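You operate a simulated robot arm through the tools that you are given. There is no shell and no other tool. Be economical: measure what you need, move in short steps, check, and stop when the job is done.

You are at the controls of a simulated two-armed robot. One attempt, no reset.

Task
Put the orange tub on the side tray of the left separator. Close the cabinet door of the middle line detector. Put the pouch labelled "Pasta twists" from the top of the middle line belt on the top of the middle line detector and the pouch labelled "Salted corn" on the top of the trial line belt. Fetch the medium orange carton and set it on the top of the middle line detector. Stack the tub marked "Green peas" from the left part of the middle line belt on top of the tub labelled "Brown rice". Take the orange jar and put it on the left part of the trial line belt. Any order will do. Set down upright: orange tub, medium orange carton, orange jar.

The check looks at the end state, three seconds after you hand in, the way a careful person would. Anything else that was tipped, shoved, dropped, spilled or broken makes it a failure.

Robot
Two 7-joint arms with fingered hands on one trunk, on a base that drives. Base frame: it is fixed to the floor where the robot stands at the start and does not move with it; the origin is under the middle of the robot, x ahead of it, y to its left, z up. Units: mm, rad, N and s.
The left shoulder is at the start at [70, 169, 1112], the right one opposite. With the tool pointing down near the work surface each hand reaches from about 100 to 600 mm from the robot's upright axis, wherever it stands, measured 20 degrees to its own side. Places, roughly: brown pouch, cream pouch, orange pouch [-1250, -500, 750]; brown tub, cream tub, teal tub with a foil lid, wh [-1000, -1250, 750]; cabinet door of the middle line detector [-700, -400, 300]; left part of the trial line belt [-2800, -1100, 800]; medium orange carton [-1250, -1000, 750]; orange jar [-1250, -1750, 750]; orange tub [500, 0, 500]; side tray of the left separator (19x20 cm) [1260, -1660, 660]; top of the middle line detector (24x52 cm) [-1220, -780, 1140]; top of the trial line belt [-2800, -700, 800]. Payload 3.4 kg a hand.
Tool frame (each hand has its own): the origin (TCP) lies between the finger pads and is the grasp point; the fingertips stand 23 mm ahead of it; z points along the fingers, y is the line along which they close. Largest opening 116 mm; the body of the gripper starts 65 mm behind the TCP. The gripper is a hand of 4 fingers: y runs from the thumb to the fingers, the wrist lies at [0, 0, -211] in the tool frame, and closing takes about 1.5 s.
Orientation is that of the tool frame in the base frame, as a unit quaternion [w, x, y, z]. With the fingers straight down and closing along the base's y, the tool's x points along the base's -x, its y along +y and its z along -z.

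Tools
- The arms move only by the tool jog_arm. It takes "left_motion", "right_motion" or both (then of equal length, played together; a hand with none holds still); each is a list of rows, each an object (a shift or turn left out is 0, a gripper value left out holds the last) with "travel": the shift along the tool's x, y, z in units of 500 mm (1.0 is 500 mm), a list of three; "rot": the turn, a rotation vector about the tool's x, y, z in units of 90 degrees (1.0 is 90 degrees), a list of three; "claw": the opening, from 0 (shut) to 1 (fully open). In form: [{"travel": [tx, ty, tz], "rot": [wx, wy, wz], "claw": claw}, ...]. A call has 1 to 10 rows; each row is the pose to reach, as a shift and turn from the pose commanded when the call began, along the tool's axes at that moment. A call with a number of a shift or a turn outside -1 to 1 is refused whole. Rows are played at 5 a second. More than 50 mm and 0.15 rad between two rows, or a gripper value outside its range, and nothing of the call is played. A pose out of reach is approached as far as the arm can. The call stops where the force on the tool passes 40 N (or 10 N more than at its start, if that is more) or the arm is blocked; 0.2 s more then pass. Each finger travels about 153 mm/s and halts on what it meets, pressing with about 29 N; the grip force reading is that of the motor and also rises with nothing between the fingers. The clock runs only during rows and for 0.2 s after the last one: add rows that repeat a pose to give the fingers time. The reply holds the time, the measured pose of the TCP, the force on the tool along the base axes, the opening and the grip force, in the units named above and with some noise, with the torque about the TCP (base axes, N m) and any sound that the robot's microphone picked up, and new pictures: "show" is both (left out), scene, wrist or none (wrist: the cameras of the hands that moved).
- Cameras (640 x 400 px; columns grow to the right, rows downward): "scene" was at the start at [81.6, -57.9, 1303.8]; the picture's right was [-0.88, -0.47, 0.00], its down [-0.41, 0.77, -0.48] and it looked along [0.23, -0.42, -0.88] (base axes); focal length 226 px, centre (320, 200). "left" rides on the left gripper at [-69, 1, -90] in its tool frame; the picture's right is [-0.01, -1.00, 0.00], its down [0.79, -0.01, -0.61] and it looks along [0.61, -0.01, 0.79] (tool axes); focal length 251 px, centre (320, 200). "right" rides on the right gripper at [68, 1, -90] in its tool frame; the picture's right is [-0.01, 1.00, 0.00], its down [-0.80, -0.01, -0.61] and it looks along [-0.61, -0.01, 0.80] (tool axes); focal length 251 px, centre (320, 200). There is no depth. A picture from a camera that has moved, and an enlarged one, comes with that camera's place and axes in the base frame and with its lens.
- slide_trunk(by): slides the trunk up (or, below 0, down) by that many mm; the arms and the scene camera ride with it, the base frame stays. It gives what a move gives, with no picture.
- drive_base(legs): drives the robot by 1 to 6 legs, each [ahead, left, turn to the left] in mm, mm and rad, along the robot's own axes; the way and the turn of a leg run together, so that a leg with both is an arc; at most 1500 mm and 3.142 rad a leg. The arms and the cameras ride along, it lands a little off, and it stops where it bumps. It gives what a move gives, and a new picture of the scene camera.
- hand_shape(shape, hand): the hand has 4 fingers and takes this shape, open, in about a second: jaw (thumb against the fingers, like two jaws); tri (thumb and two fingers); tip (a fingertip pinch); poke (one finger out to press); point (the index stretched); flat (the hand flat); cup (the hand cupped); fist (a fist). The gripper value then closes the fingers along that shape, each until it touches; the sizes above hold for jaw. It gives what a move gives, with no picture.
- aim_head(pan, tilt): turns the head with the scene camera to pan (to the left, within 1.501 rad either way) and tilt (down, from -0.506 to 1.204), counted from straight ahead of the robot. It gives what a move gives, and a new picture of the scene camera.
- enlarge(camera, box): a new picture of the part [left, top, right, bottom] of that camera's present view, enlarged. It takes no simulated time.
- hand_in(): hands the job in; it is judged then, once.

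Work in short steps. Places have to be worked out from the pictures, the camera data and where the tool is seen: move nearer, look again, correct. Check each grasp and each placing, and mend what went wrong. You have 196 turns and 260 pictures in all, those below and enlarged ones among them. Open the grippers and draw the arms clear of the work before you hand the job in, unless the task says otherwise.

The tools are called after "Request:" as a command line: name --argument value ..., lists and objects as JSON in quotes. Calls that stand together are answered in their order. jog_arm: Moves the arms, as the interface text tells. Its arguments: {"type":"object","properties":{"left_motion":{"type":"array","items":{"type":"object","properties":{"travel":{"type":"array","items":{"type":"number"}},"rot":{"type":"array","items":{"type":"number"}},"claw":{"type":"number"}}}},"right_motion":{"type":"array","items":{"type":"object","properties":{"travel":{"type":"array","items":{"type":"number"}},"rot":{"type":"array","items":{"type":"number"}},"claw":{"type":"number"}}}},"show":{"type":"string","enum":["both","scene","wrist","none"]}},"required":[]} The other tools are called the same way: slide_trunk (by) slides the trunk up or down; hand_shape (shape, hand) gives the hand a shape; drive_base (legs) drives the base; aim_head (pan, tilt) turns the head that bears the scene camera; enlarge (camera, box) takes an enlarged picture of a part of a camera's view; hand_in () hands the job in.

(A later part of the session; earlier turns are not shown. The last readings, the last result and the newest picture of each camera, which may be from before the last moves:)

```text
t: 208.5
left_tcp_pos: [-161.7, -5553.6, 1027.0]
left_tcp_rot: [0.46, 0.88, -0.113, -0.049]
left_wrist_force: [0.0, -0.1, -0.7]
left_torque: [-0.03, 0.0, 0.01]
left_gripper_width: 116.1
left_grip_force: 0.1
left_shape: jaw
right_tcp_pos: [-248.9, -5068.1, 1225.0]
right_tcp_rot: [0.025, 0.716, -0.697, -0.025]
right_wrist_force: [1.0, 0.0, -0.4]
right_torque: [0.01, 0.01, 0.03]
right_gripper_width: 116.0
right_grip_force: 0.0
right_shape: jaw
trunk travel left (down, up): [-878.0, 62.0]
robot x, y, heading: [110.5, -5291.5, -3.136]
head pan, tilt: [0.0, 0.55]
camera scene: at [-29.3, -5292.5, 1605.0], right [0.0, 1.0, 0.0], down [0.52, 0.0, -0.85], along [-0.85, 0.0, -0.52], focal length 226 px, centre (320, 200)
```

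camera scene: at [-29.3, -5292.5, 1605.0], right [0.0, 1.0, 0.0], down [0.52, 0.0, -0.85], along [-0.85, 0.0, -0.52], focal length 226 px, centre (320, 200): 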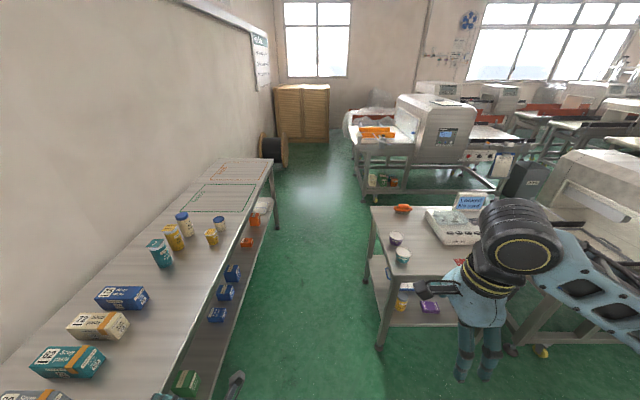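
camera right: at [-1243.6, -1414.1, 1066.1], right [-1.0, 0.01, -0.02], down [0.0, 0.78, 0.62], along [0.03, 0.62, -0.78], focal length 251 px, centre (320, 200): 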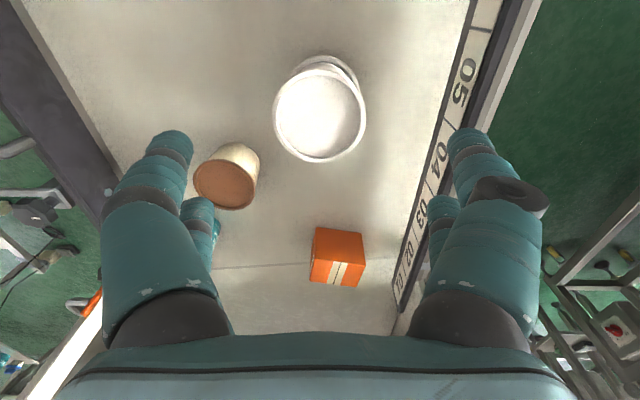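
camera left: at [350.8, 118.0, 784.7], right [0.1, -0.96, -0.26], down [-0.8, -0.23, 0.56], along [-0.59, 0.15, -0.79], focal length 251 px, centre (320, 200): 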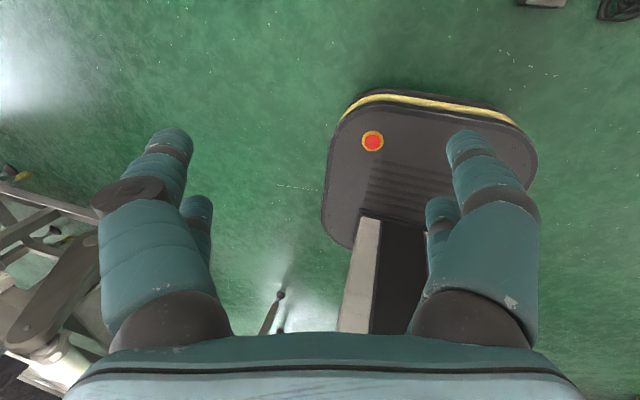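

Gap is clear. Shift 50 mm right, then go straight ahead to x≈−2000.

Request:
drive_base --legs '[[0, -50, 0], [1450, 0, 0], [700, 0, 0]]'

Request:
aim_head --pan -1.4 --tilt 0.5

```text
t: 219.6
left_tcp_pos: [-2308.2, -5490.4, 1029.3]
left_tcp_rot: [0.46, 0.878, -0.119, -0.053]
left_wrist_force: [0.1, -0.2, 0.4]
left_torque: [-0.03, 0.0, -0.01]
left_gripper_width: 116.3
left_grip_force: 0.0
left_shape: jaw
right_tcp_pos: [-2388.1, -5002.9, 1225.1]
right_tcp_rot: [0.025, 0.711, -0.702, -0.027]
right_wrist_force: [0.4, 0.4, -0.4]
right_torque: [-0.01, -0.03, 0.0]
right_gripper_width: 115.7
right_grip_force: 0.1
right_shape: jaw
trunk travel left (down, up): [-878.0, 62.0]
robot x, y, heading: [-2034.4, -5231.6, 3.131]
head pan, tilt: [0.0, 0.55]
camera scene: at [-2172.2, -5232.0, 1605.1], right [0.01, 1.0, 0.0], down [0.52, 0.0, -0.85], along [-0.85, 0.01, -0.52], focal length 226 px, centre (320, 200)
```

scene: 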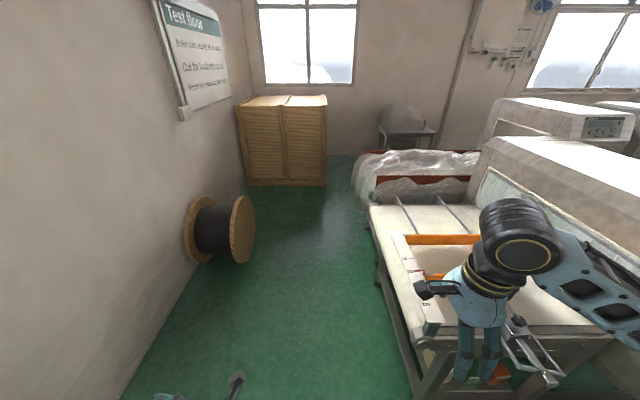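

```text
t: 221.2
left_tcp_pos: [-2309.6, -5489.9, 1028.3]
left_tcp_rot: [0.459, 0.878, -0.12, -0.053]
left_wrist_force: [-0.4, 0.0, 0.6]
left_torque: [0.0, 0.0, -0.01]
left_gripper_width: 116.1
left_grip_force: 0.1
left_shape: jaw
right_tcp_pos: [-2389.3, -5003.6, 1224.8]
right_tcp_rot: [0.025, 0.711, -0.703, -0.026]
right_wrist_force: [1.0, -0.1, -0.3]
right_torque: [-0.01, -0.03, -0.01]
right_gripper_width: 116.1
right_grip_force: 0.0
right_shape: jaw
trunk travel left (down, up): [-878.0, 62.0]
robot x, y, heading: [-2033.4, -5235.9, 3.134]
head pan, tilt: [-1.4, 0.499]
camera scene: at [-2098.5, -5143.0, 1609.6], right [0.99, 0.16, 0.0], down [0.08, -0.47, -0.88], along [-0.14, 0.87, -0.48], focal length 226 px, centre (320, 200)
```

scene: 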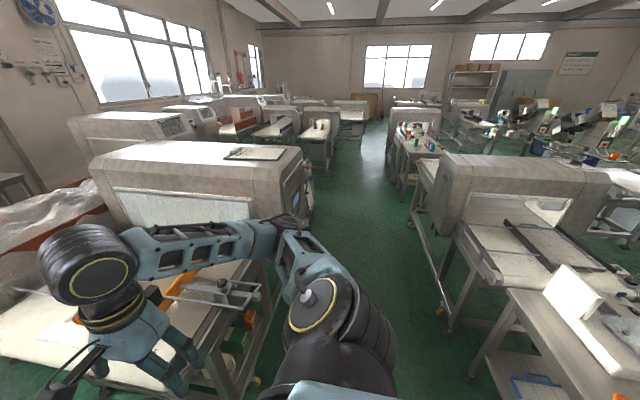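

The aisle between the rows is clear (x −2480…−1330). Turn to +y and drive up it.

Request:
drive_base --legs '[[0, 0, -1.56], [0, -120, 0], [1500, 0, 0], [1450, 0, 0]]'

Request:
aim_head --pan -0.6 --tilt 0.5

```text
t: 240.1
left_tcp_pos: [-2168.2, -2006.0, 1028.6]
left_tcp_rot: [-0.29, -0.54, 0.703, 0.361]
left_wrist_force: [0.2, -0.6, -0.9]
left_torque: [0.01, -0.02, 0.04]
left_gripper_width: 116.2
left_grip_force: 0.1
left_shape: jaw
right_tcp_pos: [-1680.9, -1922.6, 1225.6]
right_tcp_rot: [0.001, -0.011, 0.999, 0.037]
right_wrist_force: [0.5, 0.6, -0.4]
right_torque: [0.02, 0.0, -0.01]
right_gripper_width: 115.9
right_grip_force: 0.1
right_shape: jaw
trunk travel left (down, up): [-878.0, 62.0]
robot x, y, heading: [-1908.1, -2280.0, 1.572]
head pan, tilt: [-1.4, 0.499]
camera scene: at [-1817.3, -2214.2, 1609.6], right [0.17, -0.99, 0.0], down [-0.47, -0.08, -0.88], along [0.87, 0.15, -0.48], focal length 226 px, centre (320, 200)
```

scene: 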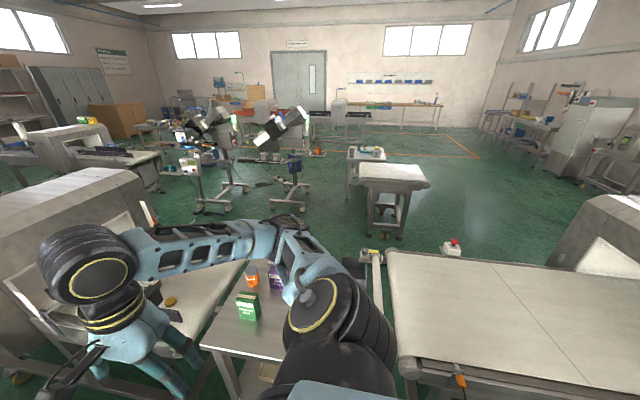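

```text
t: 241.2
left_tcp_pos: [-2166.7, -2005.3, 1029.0]
left_tcp_rot: [-0.29, -0.541, 0.703, 0.36]
left_wrist_force: [0.5, 0.5, 0.1]
left_torque: [-0.04, -0.02, 0.01]
left_gripper_width: 115.9
left_grip_force: 0.1
left_shape: jaw
right_tcp_pos: [-1681.0, -1922.3, 1224.3]
right_tcp_rot: [0.0, -0.012, 0.999, 0.037]
right_wrist_force: [-0.6, -0.2, -0.5]
right_torque: [-0.03, -0.04, -0.01]
right_gripper_width: 116.1
right_grip_force: 0.1
right_shape: jaw
trunk travel left (down, up): [-878.0, 62.0]
robot x, y, heading: [-1906.1, -2283.5, 1.566]
head pan, tilt: [-0.6, 0.499]
camera scene: at [-1855.4, -2154.2, 1609.6], right [0.82, -0.57, 0.0], down [-0.27, -0.39, -0.88], along [0.5, 0.72, -0.48], focal length 226 px, centre (320, 200)
```

scene: 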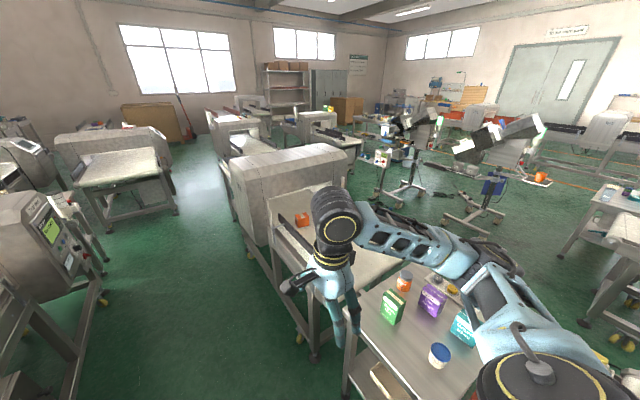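

At the rear of the jar table. Turn to face it (+x), position at about (−1700,−1630), and lower the trunk partly.

Request:
drive_base --legs '[[0, 0, -1.566], [0, 650, 0], [200, 0, 0]]'

Request:
slide_trunk --by -150

Request:
aim_head --pan -0.3 --tilt 0.8

```text
t: 249.8
left_tcp_pos: [-1437.2, -1373.1, 1028.0]
left_tcp_rot: [0.051, 0.113, 0.879, 0.46]
left_wrist_force: [-0.5, 0.4, -0.9]
left_torque: [0.02, -0.02, -0.01]
left_gripper_width: 115.9
left_grip_force: 0.1
left_shape: jaw
right_tcp_pos: [-1353.3, -1859.1, 1226.3]
right_tcp_rot: [0.027, 0.699, 0.715, 0.026]
right_wrist_force: [-0.3, 0.0, 0.2]
right_torque: [-0.01, 0.04, 0.01]
right_gripper_width: 116.2
right_grip_force: 0.1
right_shape: jaw
trunk travel left (down, up): [-878.0, 62.0]
robot x, y, heading: [-1705.6, -1632.3, 0.001]
head pan, tilt: [-0.6, 0.499]
camera scene: at [-1585.6, -1684.3, 1609.9], right [-0.56, -0.83, 0.0], down [-0.39, 0.27, -0.88], along [0.73, -0.49, -0.48], focal length 226 px, centre (320, 200)
```

scene: 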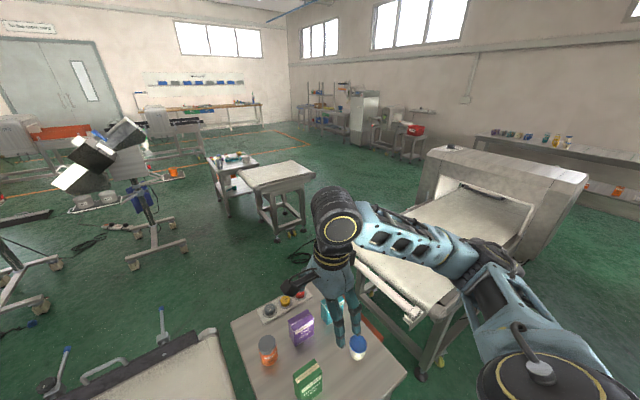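

```text
t: 251.6
left_tcp_pos: [-1435.2, -1372.4, 878.5]
left_tcp_rot: [0.049, 0.113, 0.879, 0.461]
left_wrist_force: [0.1, -0.1, -0.3]
left_torque: [0.02, 0.01, 0.0]
left_gripper_width: 115.9
left_grip_force: 0.1
left_shape: jaw
right_tcp_pos: [-1350.9, -1858.7, 1075.4]
right_tcp_rot: [0.026, 0.698, 0.715, 0.026]
right_wrist_force: [0.1, 0.3, -0.3]
right_torque: [-0.01, -0.01, -0.02]
right_gripper_width: 116.4
right_grip_force: 0.0
right_shape: jaw
trunk travel left (down, up): [-728.0, 212.0]
robot x, y, heading: [-1708.0, -1631.1, -0.0]
head pan, tilt: [-0.6, 0.499]
```

```text
t: 252.3
left_tcp_pos: [-1435.1, -1371.5, 877.7]
left_tcp_rot: [0.05, 0.113, 0.879, 0.459]
left_wrist_force: [-1.0, -0.2, 0.1]
left_torque: [0.0, 0.01, 0.0]
left_gripper_width: 116.3
left_grip_force: 0.1
left_shape: jaw
right_tcp_pos: [-1352.0, -1858.2, 1074.5]
right_tcp_rot: [0.027, 0.698, 0.715, 0.026]
right_wrist_force: [-0.3, -1.1, 0.4]
right_torque: [0.02, -0.01, -0.03]
right_gripper_width: 116.0
right_grip_force: 0.0
right_shape: jaw
trunk travel left (down, up): [-728.0, 212.0]
robot x, y, heading: [-1705.8, -1632.1, 0.005]
head pan, tilt: [-0.3, 0.799]
camera scene: at [-1579.9, -1656.6, 1433.7], right [-0.29, -0.96, 0.0], down [-0.68, 0.21, -0.7], along [0.67, -0.21, -0.72], focal length 226 px, centre (320, 200)
```

scene: 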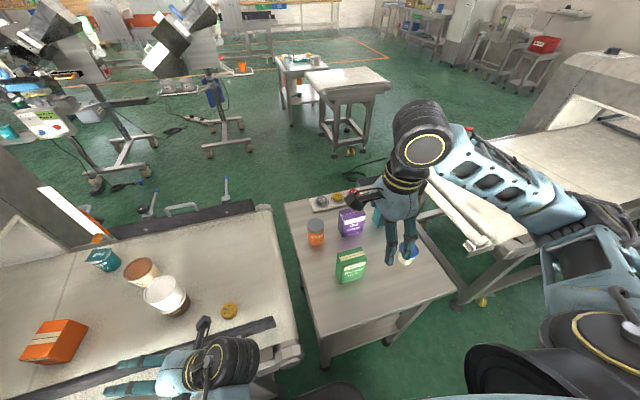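

The jar stands free at about (−1155,−1775). Move the right hand over it, correcting the small tilt.

Request:
jog_arm --right_motion '[{"travel": [0.03, 0.07, 0.03], "rot": [0.02, 0, 0]}, {"travel": [0.06, 0.15, 0.07], "rot": [0.0465, 0, 0]}, {"travel": [0.09, 0.22, 0.11], "rot": [0.0465, 0, 0]}, {"travel": [0.13, 0.29, 0.16], "rot": [0.0465, 0, 0]}, {"travel": [0.166, 0.34, 0.21], "rot": [0.0465, 0, 0]}, {"travel": [0.166, 0.374, 0.25], "rot": [0.0465, 0, 0]}]' --show "both"

```text
t: 253.8
left_tcp_pos: [-1435.0, -1372.6, 878.5]
left_tcp_rot: [0.049, 0.113, 0.879, 0.46]
left_wrist_force: [0.5, -0.3, -0.6]
left_torque: [-0.01, -0.02, -0.04]
left_gripper_width: 116.0
left_grip_force: 0.0
left_shape: jaw
right_tcp_pos: [-1157.4, -1771.1, 963.7]
right_tcp_rot: [0.001, 0.698, 0.716, -0.001]
right_wrist_force: [0.1, 0.1, -0.1]
right_torque: [-0.01, 0.0, 0.01]
right_gripper_width: 115.8
right_grip_force: 0.1
right_shape: jaw
trunk travel left (down, up): [-728.0, 212.0]
robot x, y, heading: [-1704.8, -1633.3, 0.0]
head pan, tilt: [-0.3, 0.799]
camera scene: at [-1579.3, -1656.6, 1433.6], right [-0.29, -0.96, 0.0], down [-0.69, 0.21, -0.7], along [0.67, -0.2, -0.72], focal length 226 px, centre (320, 200)
camera right: at [-1157.3, -1701.5, 1053.0], right [1.0, 0.01, 0.0], down [0.01, -0.79, 0.61], along [0.01, -0.61, -0.79], focal length 251 px, centre (320, 200)
```

scene: 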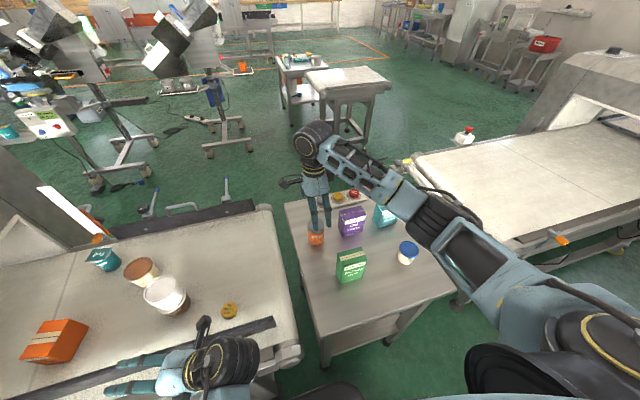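
right: 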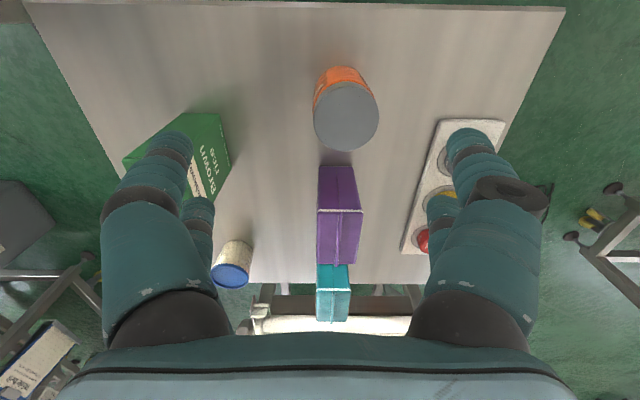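

Lid centre ≈(−1136,−1769). Correct by +21 mm in x and descend to z≈880 to re-check.

Request:
jog_arm --right_motion '[{"travel": [0.004, 0.042, 0.03]}, {"travel": [0.004, 0.042, 0.1]}, {"travel": [0.004, 0.042, 0.15]}]' --show "wrist"

```text
t: 254.6
left_tcp_pos: [-1435.2, -1373.1, 876.9]
left_tcp_rot: [0.05, 0.113, 0.879, 0.46]
left_wrist_force: [-0.6, -0.3, 0.2]
left_torque: [-0.01, 0.0, -0.01]
left_gripper_width: 115.8
left_grip_force: 0.0
left_shape: jaw
right_tcp_pos: [-1135.7, -1767.6, 889.2]
right_tcp_rot: [0.002, 0.698, 0.716, 0.0]
right_wrist_force: [-1.2, 0.4, 0.7]
right_torque: [-0.02, 0.01, -0.02]
right_gripper_width: 116.2
right_grip_force: 0.0
right_shape: jaw
trunk travel left (down, up): [-728.0, 212.0]
robot x, y, heading: [-1707.2, -1629.7, 0.003]
head pan, tilt: [-0.3, 0.799]
camera right: at [-1136.5, -1698.2, 978.0], right [1.0, 0.02, 0.0], down [0.01, -0.79, 0.61], along [0.01, -0.61, -0.79], focal length 251 px, centre (320, 200)
```

right: 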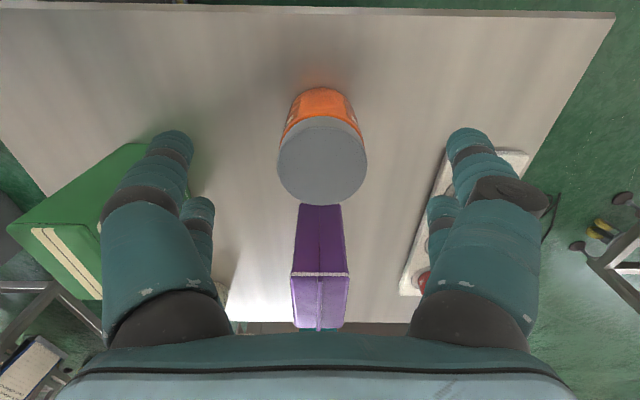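

Lid at (−1134,−1773,~840), Ø≈55 mm. Descend to TCP ≈ 808 and close.

Request:
jog_arm --right_motion '[{"travel": [-0.01, 0.003, 0.04]}, {"travel": [-0.01, 0.003, 0.1]}, {"travel": [-0.01, 0.003, 0.162]}, {"travel": [-0.01, 0.003, 0.162], "claw": 0.7}, {"travel": [-0.01, 0.003, 0.162], "claw": 0.4}, {"travel": [-0.01, 0.003, 0.162], "claw": 0.0}, {"travel": [-0.01, 0.003, 0.162], "claw": 0.0}, {"travel": [-0.01, 0.003, 0.162], "claw": 0.0}]' --show "wrist"

```text
t: 256.4
left_tcp_pos: [-1434.0, -1373.3, 877.1]
left_tcp_rot: [0.05, 0.115, 0.879, 0.46]
left_wrist_force: [0.2, 0.4, -0.2]
left_torque: [0.01, -0.01, 0.01]
left_gripper_width: 115.9
left_grip_force: 0.0
left_shape: jaw
right_tcp_pos: [-1132.5, -1773.9, 807.2]
right_tcp_rot: [0.0, 0.699, 0.715, 0.0]
right_wrist_force: [-0.3, 0.6, -0.2]
right_torque: [0.04, -0.04, 0.0]
right_gripper_width: 33.5
right_grip_force: 29.0
right_shape: jaw
trunk travel left (down, up): [-728.0, 212.0]
robot x, y, heading: [-1710.4, -1632.3, 0.002]
head pan, tilt: [-0.3, 0.799]
camera right: at [-1134.3, -1703.6, 896.1], right [1.0, 0.01, 0.0], down [0.01, -0.79, 0.61], along [0.01, -0.61, -0.79], focal length 251 px, centre (320, 200)
```

right: 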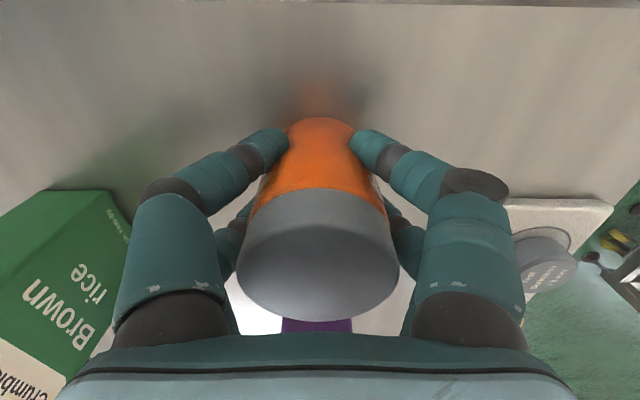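

Gripped. Lift 130 mm.

Request:
jog_arm --right_motion '[{"travel": [0, 0, -0.04]}, {"travel": [0, 0, -0.1]}, {"travel": [0, 0, -0.18]}, {"travel": [0, 0, -0.26]}]' --show "both"

```text
t: 257.4
left_tcp_pos: [-1435.4, -1372.4, 877.1]
left_tcp_rot: [0.049, 0.113, 0.88, 0.459]
left_wrist_force: [-0.8, 0.1, 0.4]
left_torque: [0.01, -0.03, 0.02]
left_gripper_width: 116.0
left_grip_force: 0.1
left_shape: jaw
right_tcp_pos: [-1132.9, -1772.7, 937.5]
right_tcp_rot: [0.001, 0.698, 0.716, -0.002]
right_wrist_force: [-0.3, 0.9, -1.3]
right_torque: [0.02, -0.01, 0.01]
right_gripper_width: 33.3
right_grip_force: 28.5
right_shape: jaw
trunk travel left (down, up): [-728.0, 212.0]
robot x, y, heading: [-1708.3, -1629.9, -0.003]
head pan, tilt: [-0.3, 0.799]
camera scene: at [-1580.0, -1656.2, 1433.6], right [-0.29, -0.96, 0.0], down [-0.69, 0.21, -0.7], along [0.67, -0.2, -0.72], focal length 226 px, centre (320, 200)
camera right: at [-1134.1, -1703.7, 1027.9], right [1.0, 0.01, 0.0], down [0.01, -0.79, 0.61], along [0.01, -0.61, -0.79], focal length 251 px, centre (320, 200)
```

scene: 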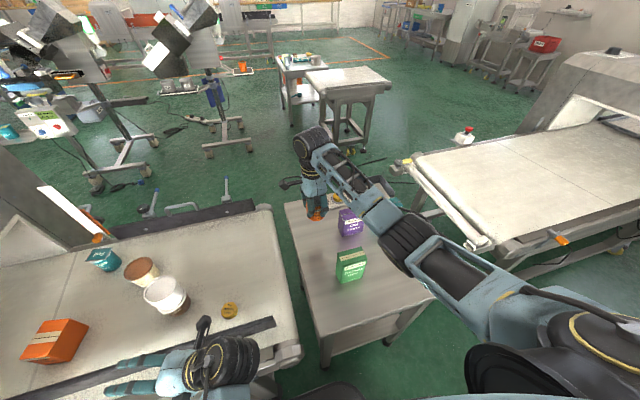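
right: 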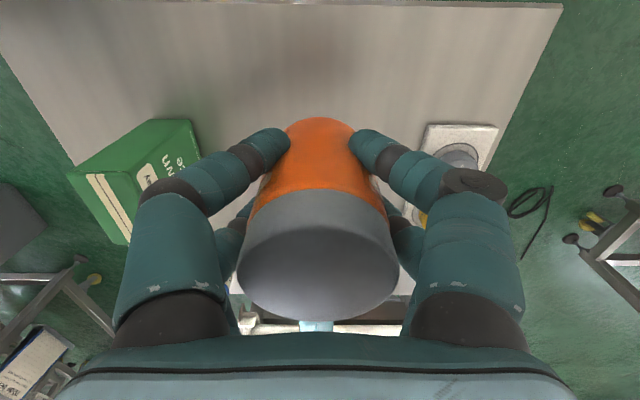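

Jar held upright. Raise a bit and retract, then back off and turn round toward the trial line.

Request:
jog_arm --right_motion '[{"travel": [0, 0, -0.06]}, {"travel": [-0.03, -0.08, -0.12]}, {"travel": [-0.06, -0.16, -0.12]}, {"travel": [-0.1, -0.24, -0.12]}, {"travel": [-0.14, -0.32, -0.12]}, {"travel": [-0.17, -0.4, -0.12]}, {"travel": [-0.17, -0.46, -0.12]}]' --show "none"

Request:
drive_base --legs '[[-230, 0, 0], [0, 0, 1.57], [0, 0, 1.57]]'

Request:
aim_head --pan -0.2 --tilt 0.5

```text
refused: row 2 steps farther than a row can; nothing moved
```

```text
t: 266.6
left_tcp_pos: [-2218.8, -1884.0, 878.7]
left_tcp_rot: [0.459, 0.877, -0.129, -0.057]
left_wrist_force: [-0.5, 0.3, -1.3]
left_torque: [-0.01, -0.01, -0.03]
left_gripper_width: 115.9
left_grip_force: 0.0
left_shape: jaw
right_tcp_pos: [-2507.8, -1472.6, 937.3]
right_tcp_rot: [0.001, -0.703, 0.711, 0.001]
right_wrist_force: [-0.4, -0.1, -1.1]
right_torque: [-0.04, 0.01, 0.01]
right_gripper_width: 32.1
right_grip_force: 28.5
right_shape: jaw
trunk travel left (down, up): [-728.0, 212.0]
robot x, y, heading: [-1939.8, -1634.4, 3.113]
head pan, tilt: [-0.3, 0.799]
camera scene: at [-2063.2, -1605.5, 1433.6], right [0.33, 0.95, 0.0], down [0.68, -0.23, -0.7], along [-0.66, 0.23, -0.72], focal length 226 px, centre (320, 200)
```

scene: 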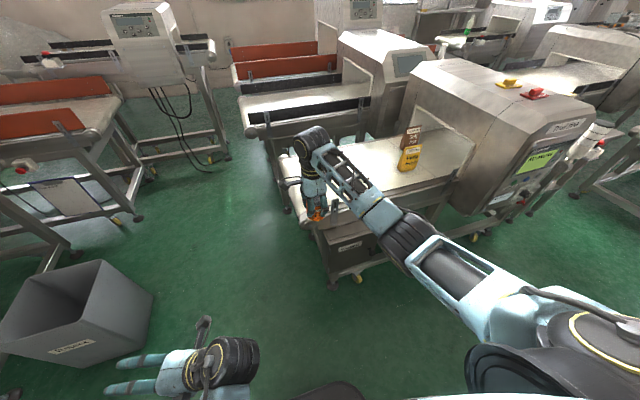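

```text
t: 267.4
left_tcp_pos: [-2218.6, -1883.0, 878.2]
left_tcp_rot: [0.459, 0.877, -0.128, -0.058]
left_wrist_force: [-0.1, 0.1, -0.1]
left_torque: [0.01, -0.01, -0.02]
left_gripper_width: 115.7
left_grip_force: 0.1
left_shape: jaw
right_tcp_pos: [-2506.7, -1472.4, 937.9]
right_tcp_rot: [0.0, -0.703, 0.711, 0.001]
right_wrist_force: [-0.5, -0.2, -0.7]
right_torque: [-0.02, 0.01, -0.01]
right_gripper_width: 32.1
right_grip_force: 29.0
right_shape: jaw
trunk travel left (down, up): [-728.0, 212.0]
robot x, y, heading: [-1942.8, -1632.4, 3.111]
head pan, tilt: [-0.201, 0.499]
camera scene: at [-2075.4, -1610.8, 1459.5], right [0.23, 0.97, 0.0], down [0.47, -0.11, -0.88], along [-0.85, 0.2, -0.48], focal length 226 px, centre (320, 200)
```

scene: 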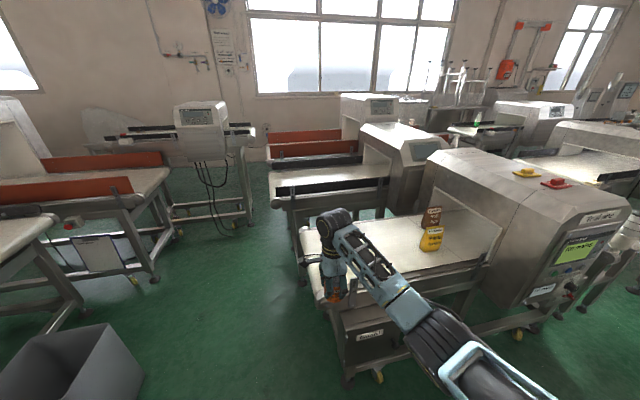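

The jog was refused (step too long), but the drive went fine. The trial line belt spans y −1500…, x −2950…−2570. I drive so the jar comes over about (−2715,−1260).

Request:
drive_base --legs '[[213, -206, 0.03]]'

```text
t: 269.5
left_tcp_pos: [-2419.2, -1685.7, 878.8]
left_tcp_rot: [0.46, 0.879, -0.116, -0.051]
left_wrist_force: [-0.1, 0.7, -0.6]
left_torque: [-0.03, -0.02, 0.0]
left_gripper_width: 116.0
left_grip_force: 0.0
left_shape: jaw
right_tcp_pos: [-2721.5, -1284.4, 937.7]
right_tcp_rot: [0.0, 0.716, -0.699, -0.001]
right_wrist_force: [0.0, 0.8, -1.9]
right_torque: [0.0, 0.0, 0.01]
right_gripper_width: 32.2
right_grip_force: 29.1
right_shape: jaw
trunk travel left (down, up): [-728.0, 212.0]
robot x, y, heading: [-2143.4, -1423.7, -3.138]
head pan, tilt: [-0.201, 0.499]
camera scene: at [-2285.0, -1408.5, 1459.6], right [0.2, 0.98, 0.0], down [0.47, -0.1, -0.88], along [-0.86, 0.17, -0.48], focal length 226 px, centre (320, 200)
```

scene: 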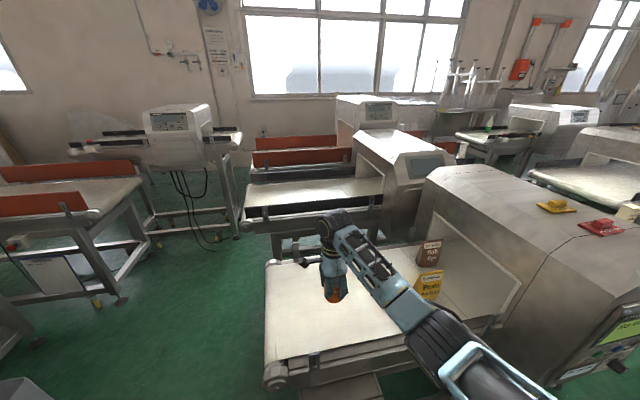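

Over the left part of the belt. Lower 50 mm and look.

Request:
jog_arm --right_motion '[{"travel": [0, 0, 0.05]}, {"travel": [0, 0, 0.1]}]' --show "none"

Request:
aim_head --pan -0.2 --tilt 0.75

Request:
enlarge --camera "scene" --box '[270, 130, 430, 250]'

```text
t: 270.1
left_tcp_pos: [-2420.1, -1685.1, 877.8]
left_tcp_rot: [0.461, 0.879, -0.114, -0.05]
left_wrist_force: [1.1, -0.8, 0.2]
left_torque: [0.0, 0.0, 0.0]
left_gripper_width: 115.8
left_grip_force: 0.1
left_shape: jaw
right_tcp_pos: [-2721.4, -1282.9, 887.0]
right_tcp_rot: [-0.001, 0.715, -0.7, 0.0]
right_wrist_force: [-0.1, -0.9, -2.1]
right_torque: [0.02, -0.02, -0.01]
right_gripper_width: 31.0
right_grip_force: 28.7
right_shape: jaw
trunk travel left (down, up): [-728.0, 212.0]
robot x, y, heading: [-2147.1, -1426.1, -3.141]
head pan, tilt: [-0.201, 0.499]
```

```text
t: 270.8
left_tcp_pos: [-2419.6, -1684.5, 877.4]
left_tcp_rot: [0.46, 0.879, -0.115, -0.05]
left_wrist_force: [0.1, -0.3, 0.7]
left_torque: [-0.01, 0.01, -0.02]
left_gripper_width: 116.1
left_grip_force: 0.2
left_shape: jaw
right_tcp_pos: [-2720.2, -1284.1, 887.9]
right_tcp_rot: [-0.001, 0.715, -0.699, -0.001]
right_wrist_force: [0.1, 0.5, -1.7]
right_torque: [-0.02, 0.03, 0.01]
right_gripper_width: 31.0
right_grip_force: 29.6
right_shape: jaw
trunk travel left (down, up): [-728.0, 212.0]
robot x, y, heading: [-2146.0, -1427.0, -3.14]
head pan, tilt: [-0.201, 0.75]
camera scene: at [-2277.4, -1409.8, 1437.7], right [0.2, 0.98, 0.0], down [0.67, -0.14, -0.73], along [-0.72, 0.15, -0.68], focal length 226 px, centre (320, 200)
```

scene: 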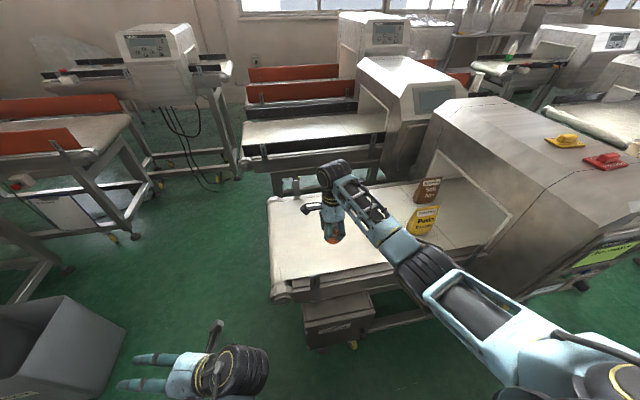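

```text
3.33 times, centred on (350, 190) of scene
camera zoom: at [-2277.4, -1409.8, 1437.7], right [0.2, 0.98, 0.0], down [0.67, -0.14, -0.73], along [-0.72, 0.15, -0.68], focal length 752 px, centre (220, 233)
```

zoom: 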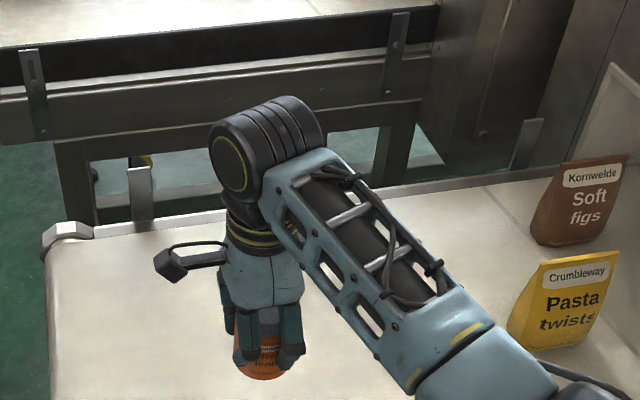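

Grip is slowly tightening on the jar taper; lower promptly until contact.

Request:
jog_arm --right_motion '[{"travel": [0, 0, 0.02]}, {"travel": [0, 0, 0.035]}, {"travel": [0, 0, 0.04]}]' --show "none"

Request:
enlarge --camera "scene" --box '[270, 160, 400, 280]'

```text
t: 271.6
left_tcp_pos: [-2420.7, -1684.6, 877.3]
left_tcp_rot: [0.46, 0.879, -0.115, -0.05]
left_wrist_force: [0.3, 0.4, -0.2]
left_torque: [-0.02, -0.03, 0.01]
left_gripper_width: 116.1
left_grip_force: 0.0
left_shape: jaw
right_tcp_pos: [-2721.2, -1284.2, 868.7]
right_tcp_rot: [-0.001, 0.715, -0.699, -0.002]
right_wrist_force: [-0.1, 0.2, -1.0]
right_torque: [-0.03, -0.03, -0.01]
right_gripper_width: 30.8
right_grip_force: 29.0
right_shape: jaw
trunk travel left (down, up): [-728.0, 212.0]
robot x, y, heading: [-2146.9, -1426.7, -3.144]
head pan, tilt: [-0.201, 0.75]
```

```text
3.33 times, centred on (335, 220) of scene
camera zoom: at [-2277.5, -1409.7, 1437.6], right [0.2, 0.98, 0.0], down [0.67, -0.14, -0.73], along [-0.72, 0.15, -0.68], focal length 752 px, centre (270, 133)
```

zoom: 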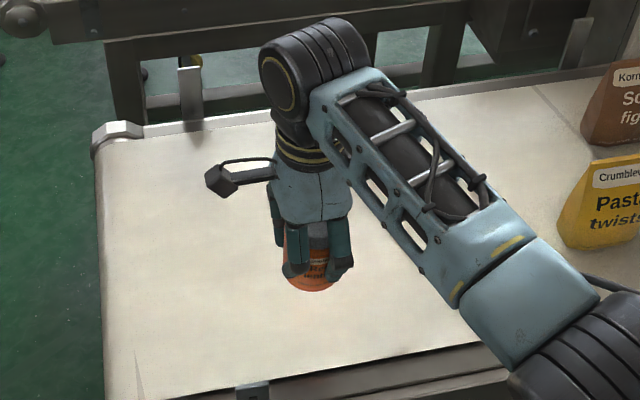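

Continue lowering in small steps with force checks.

Request:
jog_arm --right_motion '[{"travel": [0, 0, 0.01]}, {"travel": [0, 0, 0.02]}, {"travel": [0, 0, 0.024]}, {"travel": [0, 0, 0.024]}]' --show "none"

```text
t: 272.6
left_tcp_pos: [-2419.7, -1685.8, 878.3]
left_tcp_rot: [0.46, 0.879, -0.115, -0.05]
left_wrist_force: [-0.2, -0.5, -0.5]
left_torque: [0.0, -0.01, 0.01]
left_gripper_width: 115.9
left_grip_force: 0.1
left_shape: jaw
right_tcp_pos: [-2722.1, -1284.3, 854.6]
right_tcp_rot: [-0.002, 0.716, -0.698, 0.0]
right_wrist_force: [-0.5, -0.6, -1.7]
right_torque: [-0.01, 0.02, 0.0]
right_gripper_width: 31.1
right_grip_force: 28.9
right_shape: jaw
trunk travel left (down, up): [-728.0, 212.0]
robot x, y, heading: [-2147.9, -1423.8, -3.141]
head pan, tilt: [-0.201, 0.75]
```

Request:
jog_arm --right_motion '[{"travel": [0, 0, 0.01]}, {"travel": [0, 0, 0.02]}, {"travel": [0, 0, 0.02]}]' --show "none"

Request:
enlarge --camera "scene" --box '[290, 190, 370, 260]'

```text
t: 273.4
left_tcp_pos: [-2419.6, -1685.7, 878.2]
left_tcp_rot: [0.459, 0.879, -0.115, -0.051]
left_wrist_force: [0.8, 0.2, 0.9]
left_torque: [-0.02, -0.01, 0.0]
left_gripper_width: 115.7
left_grip_force: 0.0
left_shape: jaw
right_tcp_pos: [-2721.2, -1283.8, 846.1]
right_tcp_rot: [0.0, 0.715, -0.699, -0.001]
right_wrist_force: [-0.3, -0.3, -1.6]
right_torque: [-0.02, 0.0, -0.01]
right_gripper_width: 31.1
right_grip_force: 29.2
right_shape: jaw
trunk travel left (down, up): [-728.0, 212.0]
robot x, y, heading: [-2143.8, -1424.2, -3.14]
head pan, tilt: [-0.201, 0.75]
```

```text
5.71 times, centred on (330, 225) of scene
camera zoom: at [-2277.4, -1409.7, 1437.6], right [0.2, 0.98, 0.0], down [0.67, -0.14, -0.73], along [-0.72, 0.15, -0.68], focal length 1288 px, centre (263, 57)
```

zoom: 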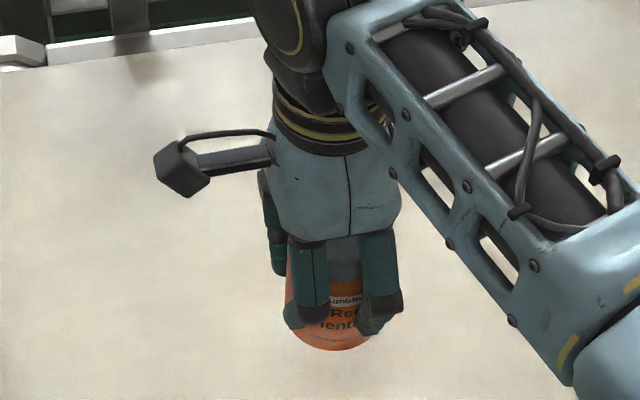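

Request:
jog_arm --right_motion '[{"travel": [0, 0, 0.01]}, {"travel": [0, 0, 0.02]}, {"travel": [0, 0, 0.02]}]' --show "none"

Request:
jog_arm --right_motion '[{"travel": [0, 0, 0.006]}, {"travel": [0, 0, 0.012]}, {"travel": [0, 0, 0.012]}]' --show "none"

```text
t: 274.2
left_tcp_pos: [-2420.5, -1685.6, 878.0]
left_tcp_rot: [0.459, 0.879, -0.115, -0.05]
left_wrist_force: [0.7, 0.4, 0.2]
left_torque: [0.0, -0.01, -0.01]
left_gripper_width: 115.9
left_grip_force: 0.1
left_shape: jaw
right_tcp_pos: [-2721.5, -1284.2, 835.2]
right_tcp_rot: [-0.001, 0.715, -0.699, -0.001]
right_wrist_force: [0.4, 0.5, -1.3]
right_torque: [-0.01, -0.01, 0.01]
right_gripper_width: 31.0
right_grip_force: 29.2
right_shape: jaw
trunk travel left (down, up): [-728.0, 212.0]
robot x, y, heading: [-2148.7, -1425.5, -3.143]
head pan, tilt: [-0.201, 0.75]
```

```text
t: 275.0
left_tcp_pos: [-2420.4, -1685.3, 877.5]
left_tcp_rot: [0.46, 0.879, -0.115, -0.05]
left_wrist_force: [-0.8, 0.4, 0.3]
left_torque: [-0.01, 0.0, 0.0]
left_gripper_width: 115.7
left_grip_force: 0.1
left_shape: jaw
right_tcp_pos: [-2720.7, -1284.5, 829.5]
right_tcp_rot: [-0.001, 0.715, -0.699, -0.001]
right_wrist_force: [-0.3, 0.3, -1.3]
right_torque: [-0.02, 0.01, 0.0]
right_gripper_width: 30.9
right_grip_force: 28.9
right_shape: jaw
trunk travel left (down, up): [-728.0, 212.0]
robot x, y, heading: [-2147.9, -1426.4, -3.142]
head pan, tilt: [-0.201, 0.75]
```

Request:
jog_arm --right_motion '[{"travel": [0, 0, 0.006]}, {"travel": [0, 0, 0.012]}, {"travel": [0, 0, 0.012]}]' --show "none"

Request:
enlarge --camera "scene" --box '[290, 190, 370, 260]'

```text
t: 275.8
left_tcp_pos: [-2420.0, -1685.3, 877.9]
left_tcp_rot: [0.459, 0.879, -0.116, -0.05]
left_wrist_force: [0.1, 0.0, 0.9]
left_torque: [0.02, -0.01, -0.03]
left_gripper_width: 115.9
left_grip_force: 0.1
left_shape: jaw
right_tcp_pos: [-2721.5, -1284.2, 824.0]
right_tcp_rot: [-0.001, 0.715, -0.699, -0.001]
right_wrist_force: [-1.5, -0.1, -1.1]
right_torque: [0.02, -0.02, 0.02]
right_gripper_width: 30.9
right_grip_force: 29.2
right_shape: jaw
trunk travel left (down, up): [-728.0, 212.0]
robot x, y, heading: [-2147.9, -1427.7, -3.142]
head pan, tilt: [-0.201, 0.75]
```

```text
5.71 times, centred on (330, 225) of scene
camera zoom: at [-2277.4, -1409.7, 1437.6], right [0.2, 0.98, 0.0], down [0.67, -0.14, -0.73], along [-0.72, 0.15, -0.68], focal length 1288 px, centre (263, 57)
```

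zoom: 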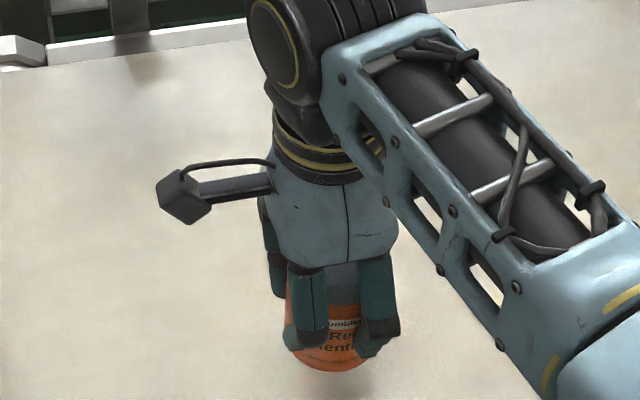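

Request:
jog_arm --right_motion '[{"travel": [0, 0, 0.006]}, {"travel": [0, 0, 0.01]}, {"travel": [0, 0, 0.01]}]' --show "none"

Request:
jog_arm --right_motion '[{"travel": [0, 0, 0.004]}, {"travel": [0, 0, 0.008]}, {"travel": [0, 0, 0.008]}]' --show "none"

```text
t: 276.6
left_tcp_pos: [-2421.1, -1685.1, 878.4]
left_tcp_rot: [0.459, 0.879, -0.115, -0.05]
left_wrist_force: [0.4, 0.8, -0.1]
left_torque: [0.01, -0.03, -0.01]
left_gripper_width: 116.0
left_grip_force: 0.1
left_shape: jaw
right_tcp_pos: [-2722.1, -1284.0, 817.9]
right_tcp_rot: [-0.001, 0.715, -0.699, -0.001]
right_wrist_force: [-0.1, 0.2, -1.3]
right_torque: [-0.04, 0.0, 0.02]
right_gripper_width: 30.9
right_grip_force: 29.3
right_shape: jaw
trunk travel left (down, up): [-728.0, 212.0]
robot x, y, heading: [-2146.7, -1431.3, -3.141]
head pan, tilt: [-0.201, 0.75]
```

```text
t: 277.4
left_tcp_pos: [-2419.1, -1685.5, 877.7]
left_tcp_rot: [0.459, 0.879, -0.115, -0.05]
left_wrist_force: [0.1, 0.3, -0.4]
left_torque: [0.01, 0.01, 0.0]
left_gripper_width: 116.1
left_grip_force: 0.0
left_shape: jaw
right_tcp_pos: [-2721.9, -1283.8, 815.2]
right_tcp_rot: [-0.001, 0.715, -0.699, -0.001]
right_wrist_force: [0.2, -0.3, -1.8]
right_torque: [-0.02, -0.01, -0.01]
right_gripper_width: 31.1
right_grip_force: 29.3
right_shape: jaw
trunk travel left (down, up): [-728.0, 212.0]
robot x, y, heading: [-2147.2, -1428.1, -3.142]
head pan, tilt: [-0.201, 0.75]
```

Request:
jog_arm --right_motion '[{"travel": [0, 0, 0.004]}, {"travel": [0, 0, 0.008]}, {"travel": [0, 0, 0.008]}]' --show "none"

Request:
jog_arm --right_motion '[{"travel": [0, 0, 0.004]}, {"travel": [0, 0, 0.006]}, {"travel": [0, 0, 0.006]}]' --show "none"

```text
t: 278.2
left_tcp_pos: [-2420.1, -1685.7, 878.2]
left_tcp_rot: [0.46, 0.879, -0.115, -0.05]
left_wrist_force: [0.0, -0.8, 0.2]
left_torque: [-0.02, -0.01, -0.01]
left_gripper_width: 116.2
left_grip_force: 0.0
left_shape: jaw
right_tcp_pos: [-2721.3, -1284.1, 810.0]
right_tcp_rot: [-0.001, 0.715, -0.699, -0.001]
right_wrist_force: [-0.3, 0.7, -1.5]
right_torque: [0.01, 0.01, 0.04]
right_gripper_width: 30.8
right_grip_force: 29.3
right_shape: jaw
trunk travel left (down, up): [-728.0, 212.0]
robot x, y, heading: [-2145.9, -1429.3, -3.139]
head pan, tilt: [-0.201, 0.75]
```

```text
t: 279.0
left_tcp_pos: [-2420.5, -1685.2, 878.5]
left_tcp_rot: [0.46, 0.879, -0.115, -0.051]
left_wrist_force: [0.0, 0.0, -0.3]
left_torque: [0.01, 0.0, 0.03]
left_gripper_width: 115.9
left_grip_force: 0.0
left_shape: jaw
right_tcp_pos: [-2721.7, -1283.6, 806.9]
right_tcp_rot: [0.0, 0.715, -0.699, 0.0]
right_wrist_force: [-0.7, -0.2, -1.4]
right_torque: [0.01, -0.01, -0.01]
right_gripper_width: 30.9
right_grip_force: 28.7
right_shape: jaw
trunk travel left (down, up): [-728.0, 212.0]
robot x, y, heading: [-2146.8, -1424.4, -3.137]
head pan, tilt: [-0.201, 0.75]
```

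Request:
enlarge --camera "scene" --box '[300, 200, 370, 260]'

Request:
jog_arm --right_motion '[{"travel": [0, 0, 0.004]}, {"travel": [0, 0, 0.006]}, {"travel": [0, 0, 0.006]}]' --show "wrist"

```text
6.67 times, centred on (335, 230) of scene
camera zoom: at [-2277.5, -1409.7, 1437.6], right [0.2, 0.98, 0.0], down [0.67, -0.14, -0.73], along [-0.72, 0.15, -0.68], focal length 1503 px, centre (220, 0)
```

zoom: 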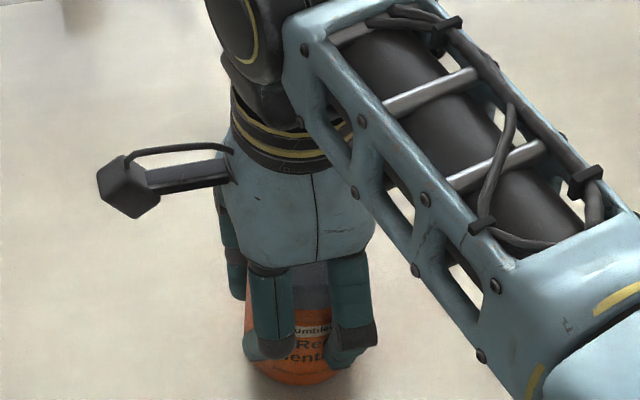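

```text
t: 279.8
left_tcp_pos: [-2418.6, -1685.1, 879.2]
left_tcp_rot: [0.46, 0.879, -0.115, -0.051]
left_wrist_force: [0.4, 0.2, -0.1]
left_torque: [0.0, -0.02, 0.05]
left_gripper_width: 115.9
left_grip_force: 0.1
left_shape: jaw
right_tcp_pos: [-2720.7, -1284.5, 806.0]
right_tcp_rot: [0.001, 0.715, -0.699, -0.002]
right_wrist_force: [-2.1, -1.1, 8.3]
right_torque: [0.2, 0.01, 0.04]
right_gripper_width: 31.0
right_grip_force: 28.9
right_shape: jaw
trunk travel left (down, up): [-728.0, 212.0]
robot x, y, heading: [-2146.3, -1421.8, -3.143]
head pan, tilt: [-0.201, 0.75]
camera right: at [-2719.6, -1352.6, 895.5], right [-1.0, -0.01, 0.0], down [-0.01, 0.79, 0.61], along [-0.01, 0.61, -0.79], focal length 251 px, centre (320, 200)
```

right: 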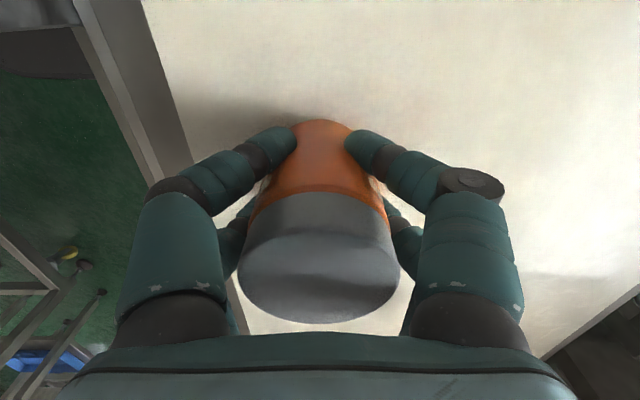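

Contact (8 N). Open and then rise.

Request:
jog_arm --right_motion '[{"travel": [0, 0, -0.002]}, {"travel": [0, 0, -0.002], "claw": 0.4}, {"travel": [0, 0, -0.002], "claw": 0.7}, {"travel": [0, 0, -0.002], "claw": 1.0}, {"travel": [0, 0, -0.002], "claw": 1.0}, {"travel": [0, 0, -0.002], "claw": 1.0}, {"travel": [0, 0, -0.05]}, {"travel": [0, 0, -0.13]}, {"travel": [0, 0, -0.22]}, {"travel": [0, 0, -0.3]}]' --show "both"

```text
t: 282.0
left_tcp_pos: [-2419.9, -1685.1, 877.8]
left_tcp_rot: [0.46, 0.879, -0.114, -0.05]
left_wrist_force: [-0.3, -1.1, -0.1]
left_torque: [-0.01, 0.01, -0.01]
left_gripper_width: 116.1
left_grip_force: 0.1
left_shape: jaw
right_tcp_pos: [-2719.9, -1283.1, 956.3]
right_tcp_rot: [-0.001, 0.714, -0.7, -0.002]
right_wrist_force: [0.0, 0.1, 0.7]
right_torque: [-0.01, 0.03, -0.04]
right_gripper_width: 116.0
right_grip_force: 0.1
right_shape: jaw
trunk travel left (down, up): [-728.0, 212.0]
robot x, y, heading: [-2144.2, -1427.0, -3.144]
head pan, tilt: [-0.201, 0.75]
camera scene: at [-2276.8, -1410.1, 1437.6], right [0.2, 0.98, 0.0], down [0.67, -0.14, -0.73], along [-0.72, 0.15, -0.68], focal length 226 px, centre (320, 200)
camera right: at [-2718.9, -1352.1, 1045.5], right [-1.0, -0.01, 0.0], down [-0.01, 0.79, 0.61], along [-0.01, 0.61, -0.79], focal length 251 px, centre (320, 200)
```

scene: 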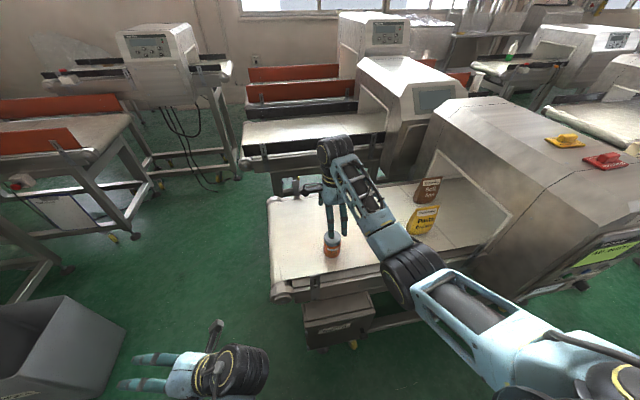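
right: 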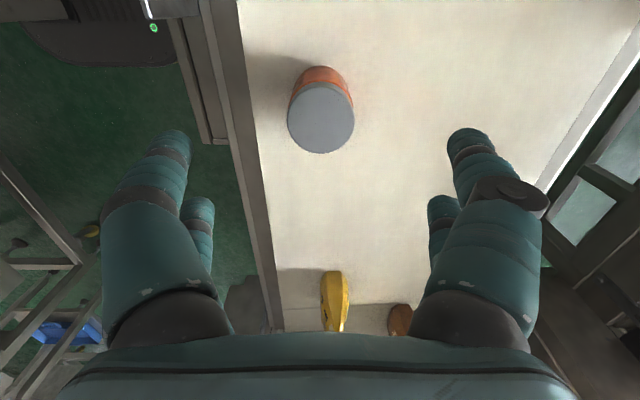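

Jar stands upright on the trial belt's left part. Retract the hand, then I'll back off and turn to the middle line.

Request:
jog_arm --right_motion '[{"travel": [-0.03, -0.08, -0.02]}, {"travel": [-0.06, -0.16, -0.04]}, {"travel": [-0.09, -0.24, -0.06]}, {"travel": [-0.12, -0.32, -0.08]}, {"travel": [-0.15, -0.4, -0.1]}, {"travel": [-0.16, -0.44, -0.12]}]' --show "none"

Request:
drive_base --legs '[[-200, 0, 0], [0, 0, 1.57], [0, 0, 1.572], [0, 490, 0]]'

Request:
aim_head --pan -0.1 --tilt 0.6

```text
t: 283.4
left_tcp_pos: [-2419.6, -1685.0, 878.9]
left_tcp_rot: [0.46, 0.879, -0.116, -0.05]
left_wrist_force: [-1.1, 0.7, -0.5]
left_torque: [0.03, -0.02, 0.0]
left_gripper_width: 115.9
left_grip_force: 0.1
left_shape: jaw
right_tcp_pos: [-2500.4, -1199.3, 1015.5]
right_tcp_rot: [-0.001, 0.715, -0.699, -0.001]
right_wrist_force: [-0.3, 0.5, -0.4]
right_torque: [0.02, 0.02, -0.02]
right_gripper_width: 115.9
right_grip_force: 0.1
right_shape: jaw
trunk travel left (down, up): [-728.0, 212.0]
robot x, y, heading: [-2147.5, -1428.3, -3.138]
head pan, tilt: [-0.201, 0.75]
```

```text
t: 295.1
left_tcp_pos: [-1674.0, -682.9, 878.1]
left_tcp_rot: [0.051, 0.114, 0.879, 0.46]
left_wrist_force: [-0.4, -0.4, 0.8]
left_torque: [0.02, 0.04, 0.01]
left_gripper_width: 116.1
left_grip_force: 0.1
left_shape: jaw
right_tcp_pos: [-1592.6, -1168.1, 1014.7]
right_tcp_rot: [0.0, 0.7, 0.714, -0.001]
right_wrist_force: [-0.4, 0.2, -0.4]
right_torque: [0.01, -0.01, -0.02]
right_gripper_width: 116.1
right_grip_force: 0.0
right_shape: jaw
trunk travel left (down, up): [-728.0, 212.0]
robot x, y, heading: [-1943.5, -944.5, -0.0]
head pan, tilt: [-0.201, 0.75]
camera scene: at [-1815.4, -958.3, 1437.6], right [-0.2, -0.98, 0.0], down [-0.67, 0.14, -0.73], along [0.72, -0.15, -0.68], focal length 226 px, centre (320, 200)
```

scene: 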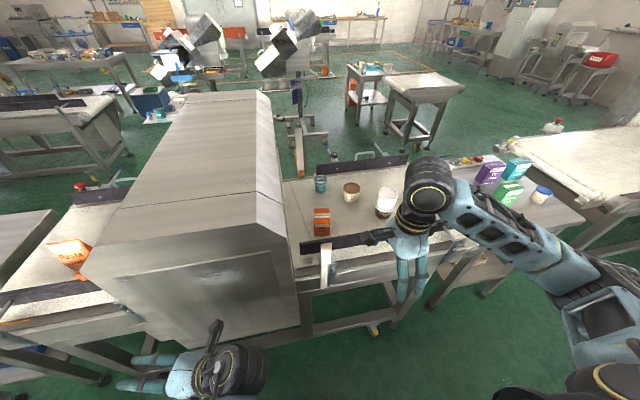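

```text
t: 295.9
left_tcp_pos: [-1673.9, -681.7, 877.7]
left_tcp_rot: [0.05, 0.115, 0.879, 0.46]
left_wrist_force: [-0.1, -0.4, -0.4]
left_torque: [0.02, 0.01, 0.0]
left_gripper_width: 115.7
left_grip_force: 0.1
left_shape: jaw
right_tcp_pos: [-1592.3, -1167.9, 1015.2]
right_tcp_rot: [0.002, 0.7, 0.715, 0.0]
right_wrist_force: [0.3, 0.5, -0.4]
right_torque: [0.01, 0.0, 0.01]
right_gripper_width: 116.1
right_grip_force: 0.0
right_shape: jaw
trunk travel left (down, up): [-728.0, 212.0]
robot x, y, heading: [-1947.2, -940.1, 0.003]
head pan, tilt: [-0.099, 0.6]
camera scene: at [-1808.8, -949.8, 1450.5], right [-0.1, -0.99, 0.0], down [-0.56, 0.06, -0.82], along [0.82, -0.08, -0.57], focal length 226 px, centre (320, 200)
```

scene: 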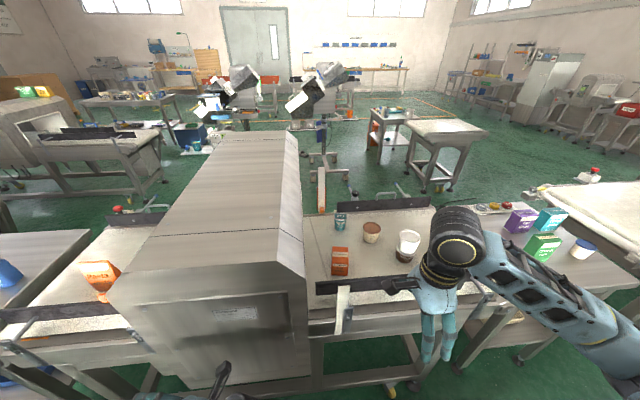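

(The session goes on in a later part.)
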